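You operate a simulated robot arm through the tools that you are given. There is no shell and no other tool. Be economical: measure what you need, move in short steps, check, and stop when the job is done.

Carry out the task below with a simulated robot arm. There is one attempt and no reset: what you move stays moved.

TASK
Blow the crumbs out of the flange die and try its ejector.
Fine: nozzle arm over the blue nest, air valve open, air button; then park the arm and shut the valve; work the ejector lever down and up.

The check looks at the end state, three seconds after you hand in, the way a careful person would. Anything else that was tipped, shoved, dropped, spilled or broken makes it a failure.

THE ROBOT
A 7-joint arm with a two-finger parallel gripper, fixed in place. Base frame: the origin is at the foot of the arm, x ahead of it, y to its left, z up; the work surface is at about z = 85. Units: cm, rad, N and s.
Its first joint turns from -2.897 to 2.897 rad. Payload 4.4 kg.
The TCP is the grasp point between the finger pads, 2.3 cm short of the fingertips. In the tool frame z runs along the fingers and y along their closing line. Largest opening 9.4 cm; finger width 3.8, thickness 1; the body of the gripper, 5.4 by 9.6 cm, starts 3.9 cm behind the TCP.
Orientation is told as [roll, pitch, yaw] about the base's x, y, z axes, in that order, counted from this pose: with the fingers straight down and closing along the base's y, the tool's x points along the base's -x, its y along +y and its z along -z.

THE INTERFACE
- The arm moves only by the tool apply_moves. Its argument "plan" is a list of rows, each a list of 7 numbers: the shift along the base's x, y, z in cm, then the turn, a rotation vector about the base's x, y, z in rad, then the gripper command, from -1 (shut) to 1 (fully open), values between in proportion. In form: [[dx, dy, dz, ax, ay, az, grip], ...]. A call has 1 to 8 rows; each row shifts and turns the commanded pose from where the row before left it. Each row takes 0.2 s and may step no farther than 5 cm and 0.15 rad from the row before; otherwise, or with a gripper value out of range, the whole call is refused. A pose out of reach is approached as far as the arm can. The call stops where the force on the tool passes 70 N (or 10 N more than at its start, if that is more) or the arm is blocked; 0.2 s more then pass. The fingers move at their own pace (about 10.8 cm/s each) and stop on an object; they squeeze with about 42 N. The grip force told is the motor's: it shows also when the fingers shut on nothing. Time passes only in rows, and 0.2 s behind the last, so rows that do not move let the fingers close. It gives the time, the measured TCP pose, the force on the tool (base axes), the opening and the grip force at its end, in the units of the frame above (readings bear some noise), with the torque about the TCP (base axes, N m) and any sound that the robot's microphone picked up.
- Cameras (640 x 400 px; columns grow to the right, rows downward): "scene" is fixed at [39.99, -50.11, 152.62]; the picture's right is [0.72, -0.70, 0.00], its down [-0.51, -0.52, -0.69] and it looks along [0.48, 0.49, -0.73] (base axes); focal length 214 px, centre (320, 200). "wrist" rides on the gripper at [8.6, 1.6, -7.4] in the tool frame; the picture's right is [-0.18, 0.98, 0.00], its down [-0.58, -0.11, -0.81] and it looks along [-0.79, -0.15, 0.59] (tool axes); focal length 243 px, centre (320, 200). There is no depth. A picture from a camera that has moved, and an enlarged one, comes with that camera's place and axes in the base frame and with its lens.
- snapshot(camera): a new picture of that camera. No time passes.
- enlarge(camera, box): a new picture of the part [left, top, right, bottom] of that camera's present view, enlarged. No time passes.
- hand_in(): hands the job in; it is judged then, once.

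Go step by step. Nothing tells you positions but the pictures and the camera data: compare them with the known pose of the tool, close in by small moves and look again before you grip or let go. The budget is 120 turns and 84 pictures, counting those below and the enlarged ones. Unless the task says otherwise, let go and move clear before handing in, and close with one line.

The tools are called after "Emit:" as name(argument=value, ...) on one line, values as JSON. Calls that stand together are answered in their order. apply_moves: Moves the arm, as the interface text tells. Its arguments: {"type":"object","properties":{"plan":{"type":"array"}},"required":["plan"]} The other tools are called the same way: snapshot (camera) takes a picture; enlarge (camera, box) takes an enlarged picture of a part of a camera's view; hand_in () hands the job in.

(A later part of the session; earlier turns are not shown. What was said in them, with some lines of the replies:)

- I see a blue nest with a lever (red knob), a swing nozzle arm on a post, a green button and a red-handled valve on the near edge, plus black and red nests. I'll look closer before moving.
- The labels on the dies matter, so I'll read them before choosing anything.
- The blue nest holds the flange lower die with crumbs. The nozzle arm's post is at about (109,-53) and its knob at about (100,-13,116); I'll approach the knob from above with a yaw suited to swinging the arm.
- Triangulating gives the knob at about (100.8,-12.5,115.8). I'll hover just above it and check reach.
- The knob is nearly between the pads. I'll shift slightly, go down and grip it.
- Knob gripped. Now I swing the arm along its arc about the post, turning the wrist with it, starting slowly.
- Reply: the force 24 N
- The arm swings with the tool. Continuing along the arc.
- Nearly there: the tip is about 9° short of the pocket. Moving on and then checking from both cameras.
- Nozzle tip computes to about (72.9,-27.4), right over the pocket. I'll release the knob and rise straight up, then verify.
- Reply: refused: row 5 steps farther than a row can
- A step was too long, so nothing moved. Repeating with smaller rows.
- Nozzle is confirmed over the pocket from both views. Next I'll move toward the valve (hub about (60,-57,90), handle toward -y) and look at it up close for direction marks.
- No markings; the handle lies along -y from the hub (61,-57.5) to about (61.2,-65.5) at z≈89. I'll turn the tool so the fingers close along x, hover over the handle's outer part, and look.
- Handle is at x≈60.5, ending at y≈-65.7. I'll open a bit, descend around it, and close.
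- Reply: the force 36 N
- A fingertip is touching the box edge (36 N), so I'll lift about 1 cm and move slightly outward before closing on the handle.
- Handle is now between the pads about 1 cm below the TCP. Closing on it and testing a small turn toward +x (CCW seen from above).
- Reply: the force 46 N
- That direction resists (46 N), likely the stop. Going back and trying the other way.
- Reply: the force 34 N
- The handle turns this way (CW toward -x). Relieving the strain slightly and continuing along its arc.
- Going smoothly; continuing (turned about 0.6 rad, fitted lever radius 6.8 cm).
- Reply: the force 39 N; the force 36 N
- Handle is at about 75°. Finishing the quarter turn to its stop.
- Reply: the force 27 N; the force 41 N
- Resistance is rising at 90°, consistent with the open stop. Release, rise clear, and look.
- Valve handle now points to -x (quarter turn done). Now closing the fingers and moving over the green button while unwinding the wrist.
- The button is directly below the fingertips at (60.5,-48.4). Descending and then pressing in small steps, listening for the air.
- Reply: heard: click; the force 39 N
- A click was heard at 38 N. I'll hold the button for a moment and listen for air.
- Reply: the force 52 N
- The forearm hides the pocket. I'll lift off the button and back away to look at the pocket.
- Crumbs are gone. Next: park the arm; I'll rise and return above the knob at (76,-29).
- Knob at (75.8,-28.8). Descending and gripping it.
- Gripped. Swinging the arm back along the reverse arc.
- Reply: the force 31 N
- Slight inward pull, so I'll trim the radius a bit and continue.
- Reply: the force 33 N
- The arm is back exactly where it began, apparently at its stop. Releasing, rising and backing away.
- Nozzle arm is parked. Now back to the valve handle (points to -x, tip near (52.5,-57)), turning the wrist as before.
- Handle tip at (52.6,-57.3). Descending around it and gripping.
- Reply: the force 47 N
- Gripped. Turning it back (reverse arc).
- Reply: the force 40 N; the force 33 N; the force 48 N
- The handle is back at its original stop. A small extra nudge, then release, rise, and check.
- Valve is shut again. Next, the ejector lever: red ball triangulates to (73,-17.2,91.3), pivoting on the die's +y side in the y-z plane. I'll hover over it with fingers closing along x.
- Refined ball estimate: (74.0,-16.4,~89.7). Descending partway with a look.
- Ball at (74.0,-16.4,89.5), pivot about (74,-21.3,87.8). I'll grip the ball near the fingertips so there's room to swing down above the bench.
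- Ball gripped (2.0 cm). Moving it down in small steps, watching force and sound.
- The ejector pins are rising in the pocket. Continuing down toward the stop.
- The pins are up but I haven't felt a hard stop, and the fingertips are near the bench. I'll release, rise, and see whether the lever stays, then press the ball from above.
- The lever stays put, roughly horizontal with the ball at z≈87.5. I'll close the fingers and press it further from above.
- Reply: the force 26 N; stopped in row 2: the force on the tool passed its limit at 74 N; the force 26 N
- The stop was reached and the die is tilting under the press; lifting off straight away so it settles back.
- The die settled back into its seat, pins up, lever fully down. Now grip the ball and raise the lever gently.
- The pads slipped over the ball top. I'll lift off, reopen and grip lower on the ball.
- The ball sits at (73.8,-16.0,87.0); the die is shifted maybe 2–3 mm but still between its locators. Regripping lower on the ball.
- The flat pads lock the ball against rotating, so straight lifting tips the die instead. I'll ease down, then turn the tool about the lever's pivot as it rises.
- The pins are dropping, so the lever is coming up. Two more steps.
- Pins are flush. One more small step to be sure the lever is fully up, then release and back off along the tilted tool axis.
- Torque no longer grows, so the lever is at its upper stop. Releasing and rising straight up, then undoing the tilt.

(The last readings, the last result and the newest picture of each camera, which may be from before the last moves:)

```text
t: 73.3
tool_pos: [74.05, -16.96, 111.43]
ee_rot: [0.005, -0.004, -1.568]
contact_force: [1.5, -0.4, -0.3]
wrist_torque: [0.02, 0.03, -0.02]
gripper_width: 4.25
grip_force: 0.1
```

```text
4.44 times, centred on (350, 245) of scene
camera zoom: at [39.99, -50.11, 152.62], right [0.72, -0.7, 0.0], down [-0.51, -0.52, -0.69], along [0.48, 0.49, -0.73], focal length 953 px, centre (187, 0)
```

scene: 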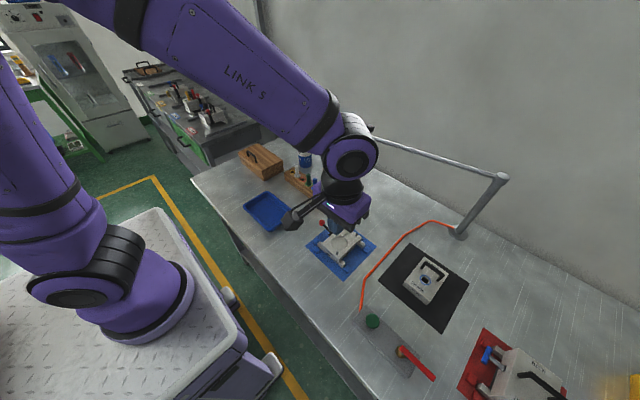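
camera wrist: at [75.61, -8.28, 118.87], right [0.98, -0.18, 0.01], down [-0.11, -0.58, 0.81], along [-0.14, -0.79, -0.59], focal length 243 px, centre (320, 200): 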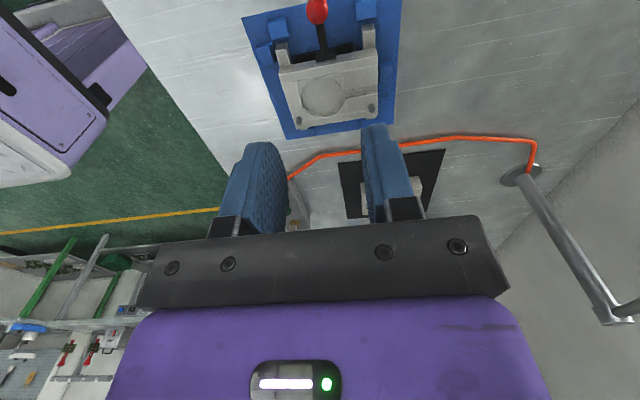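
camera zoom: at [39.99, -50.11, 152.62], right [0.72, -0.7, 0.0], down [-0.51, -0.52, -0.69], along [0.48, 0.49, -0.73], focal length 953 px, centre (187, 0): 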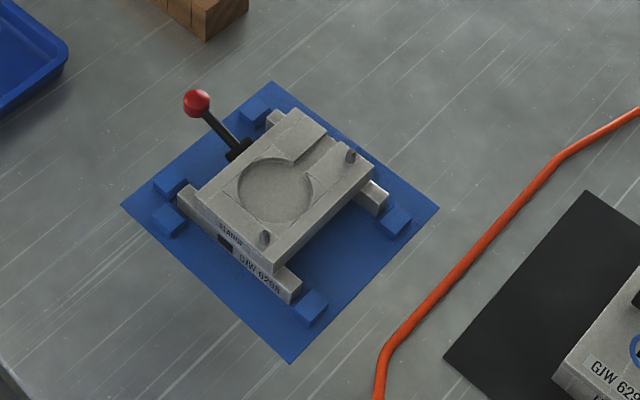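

Lever is back up at its original spot, pins down, pocket clean, and the die seated as at the start. One last overall look.

Emit:
apply_moves(plan=[[-4, 0, 4, 0, 0, 0.1, 0], [-4, 0, 3, 0, 0, 0.1, 0], [-4, 0, 3, 0, 0, 0.1, 0], [0, 0, 0, 0, 0, 0, 0]])

Emit:
snapshot(camera="scene")

Emit:
enlarge(camera="scene", box=[340, 290, 460, 390])

Emit:
enlarge(camera="scene", box=[322, 235, 352, 260])

```text
refused: row 1 steps farther than a row can; nothing moved
```

```text
7 pictures are left
```

scene: 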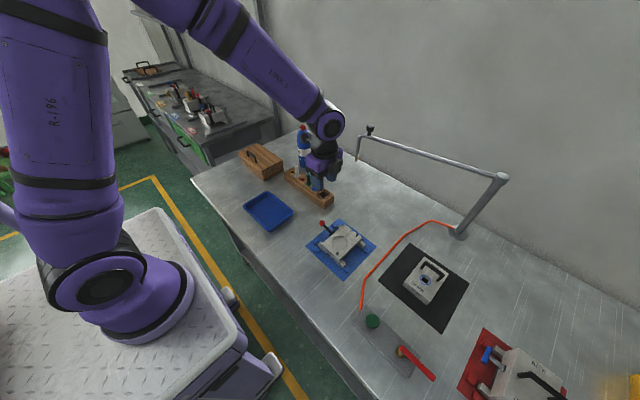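

```text
4.00 times, centred on (400, 340) of scene
camera zoom: at [39.99, -50.11, 152.62], right [0.72, -0.7, 0.0], down [-0.51, -0.52, -0.69], along [0.48, 0.49, -0.73], focal length 858 px, centre (0, -360)
```

zoom: 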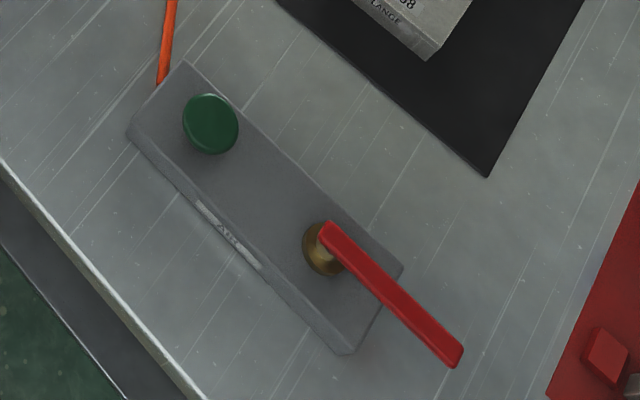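

```text
16.00 times, centred on (337, 248) of scene
camera zoom: at [39.99, -50.11, 152.62], right [0.72, -0.7, 0.0], down [-0.51, -0.52, -0.69], along [0.48, 0.49, -0.73], focal length 3432 px, centre (48, -560)
```

zoom: 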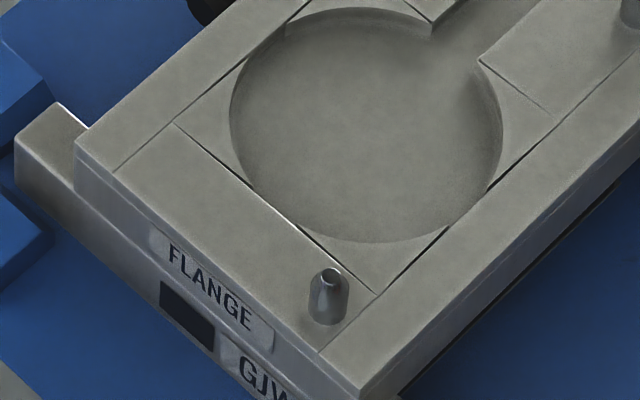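

Everything matches the starting state: nozzle parked, valve shut, lever up, die within about 1.5 mm of where it was. The pocket is clean and the gripper is clear, so I'm handing in.

Emit:
hand_in()

```text
The job is handed in.
```

The flange die's pocket is blown clean, the nozzle arm is parked, the air valve is shut and the ejector lever was worked down and back up. Pressing the lever down and lifting it back tipped the die in its nest a few times; it settled back within about 1.5 mm of where it started.
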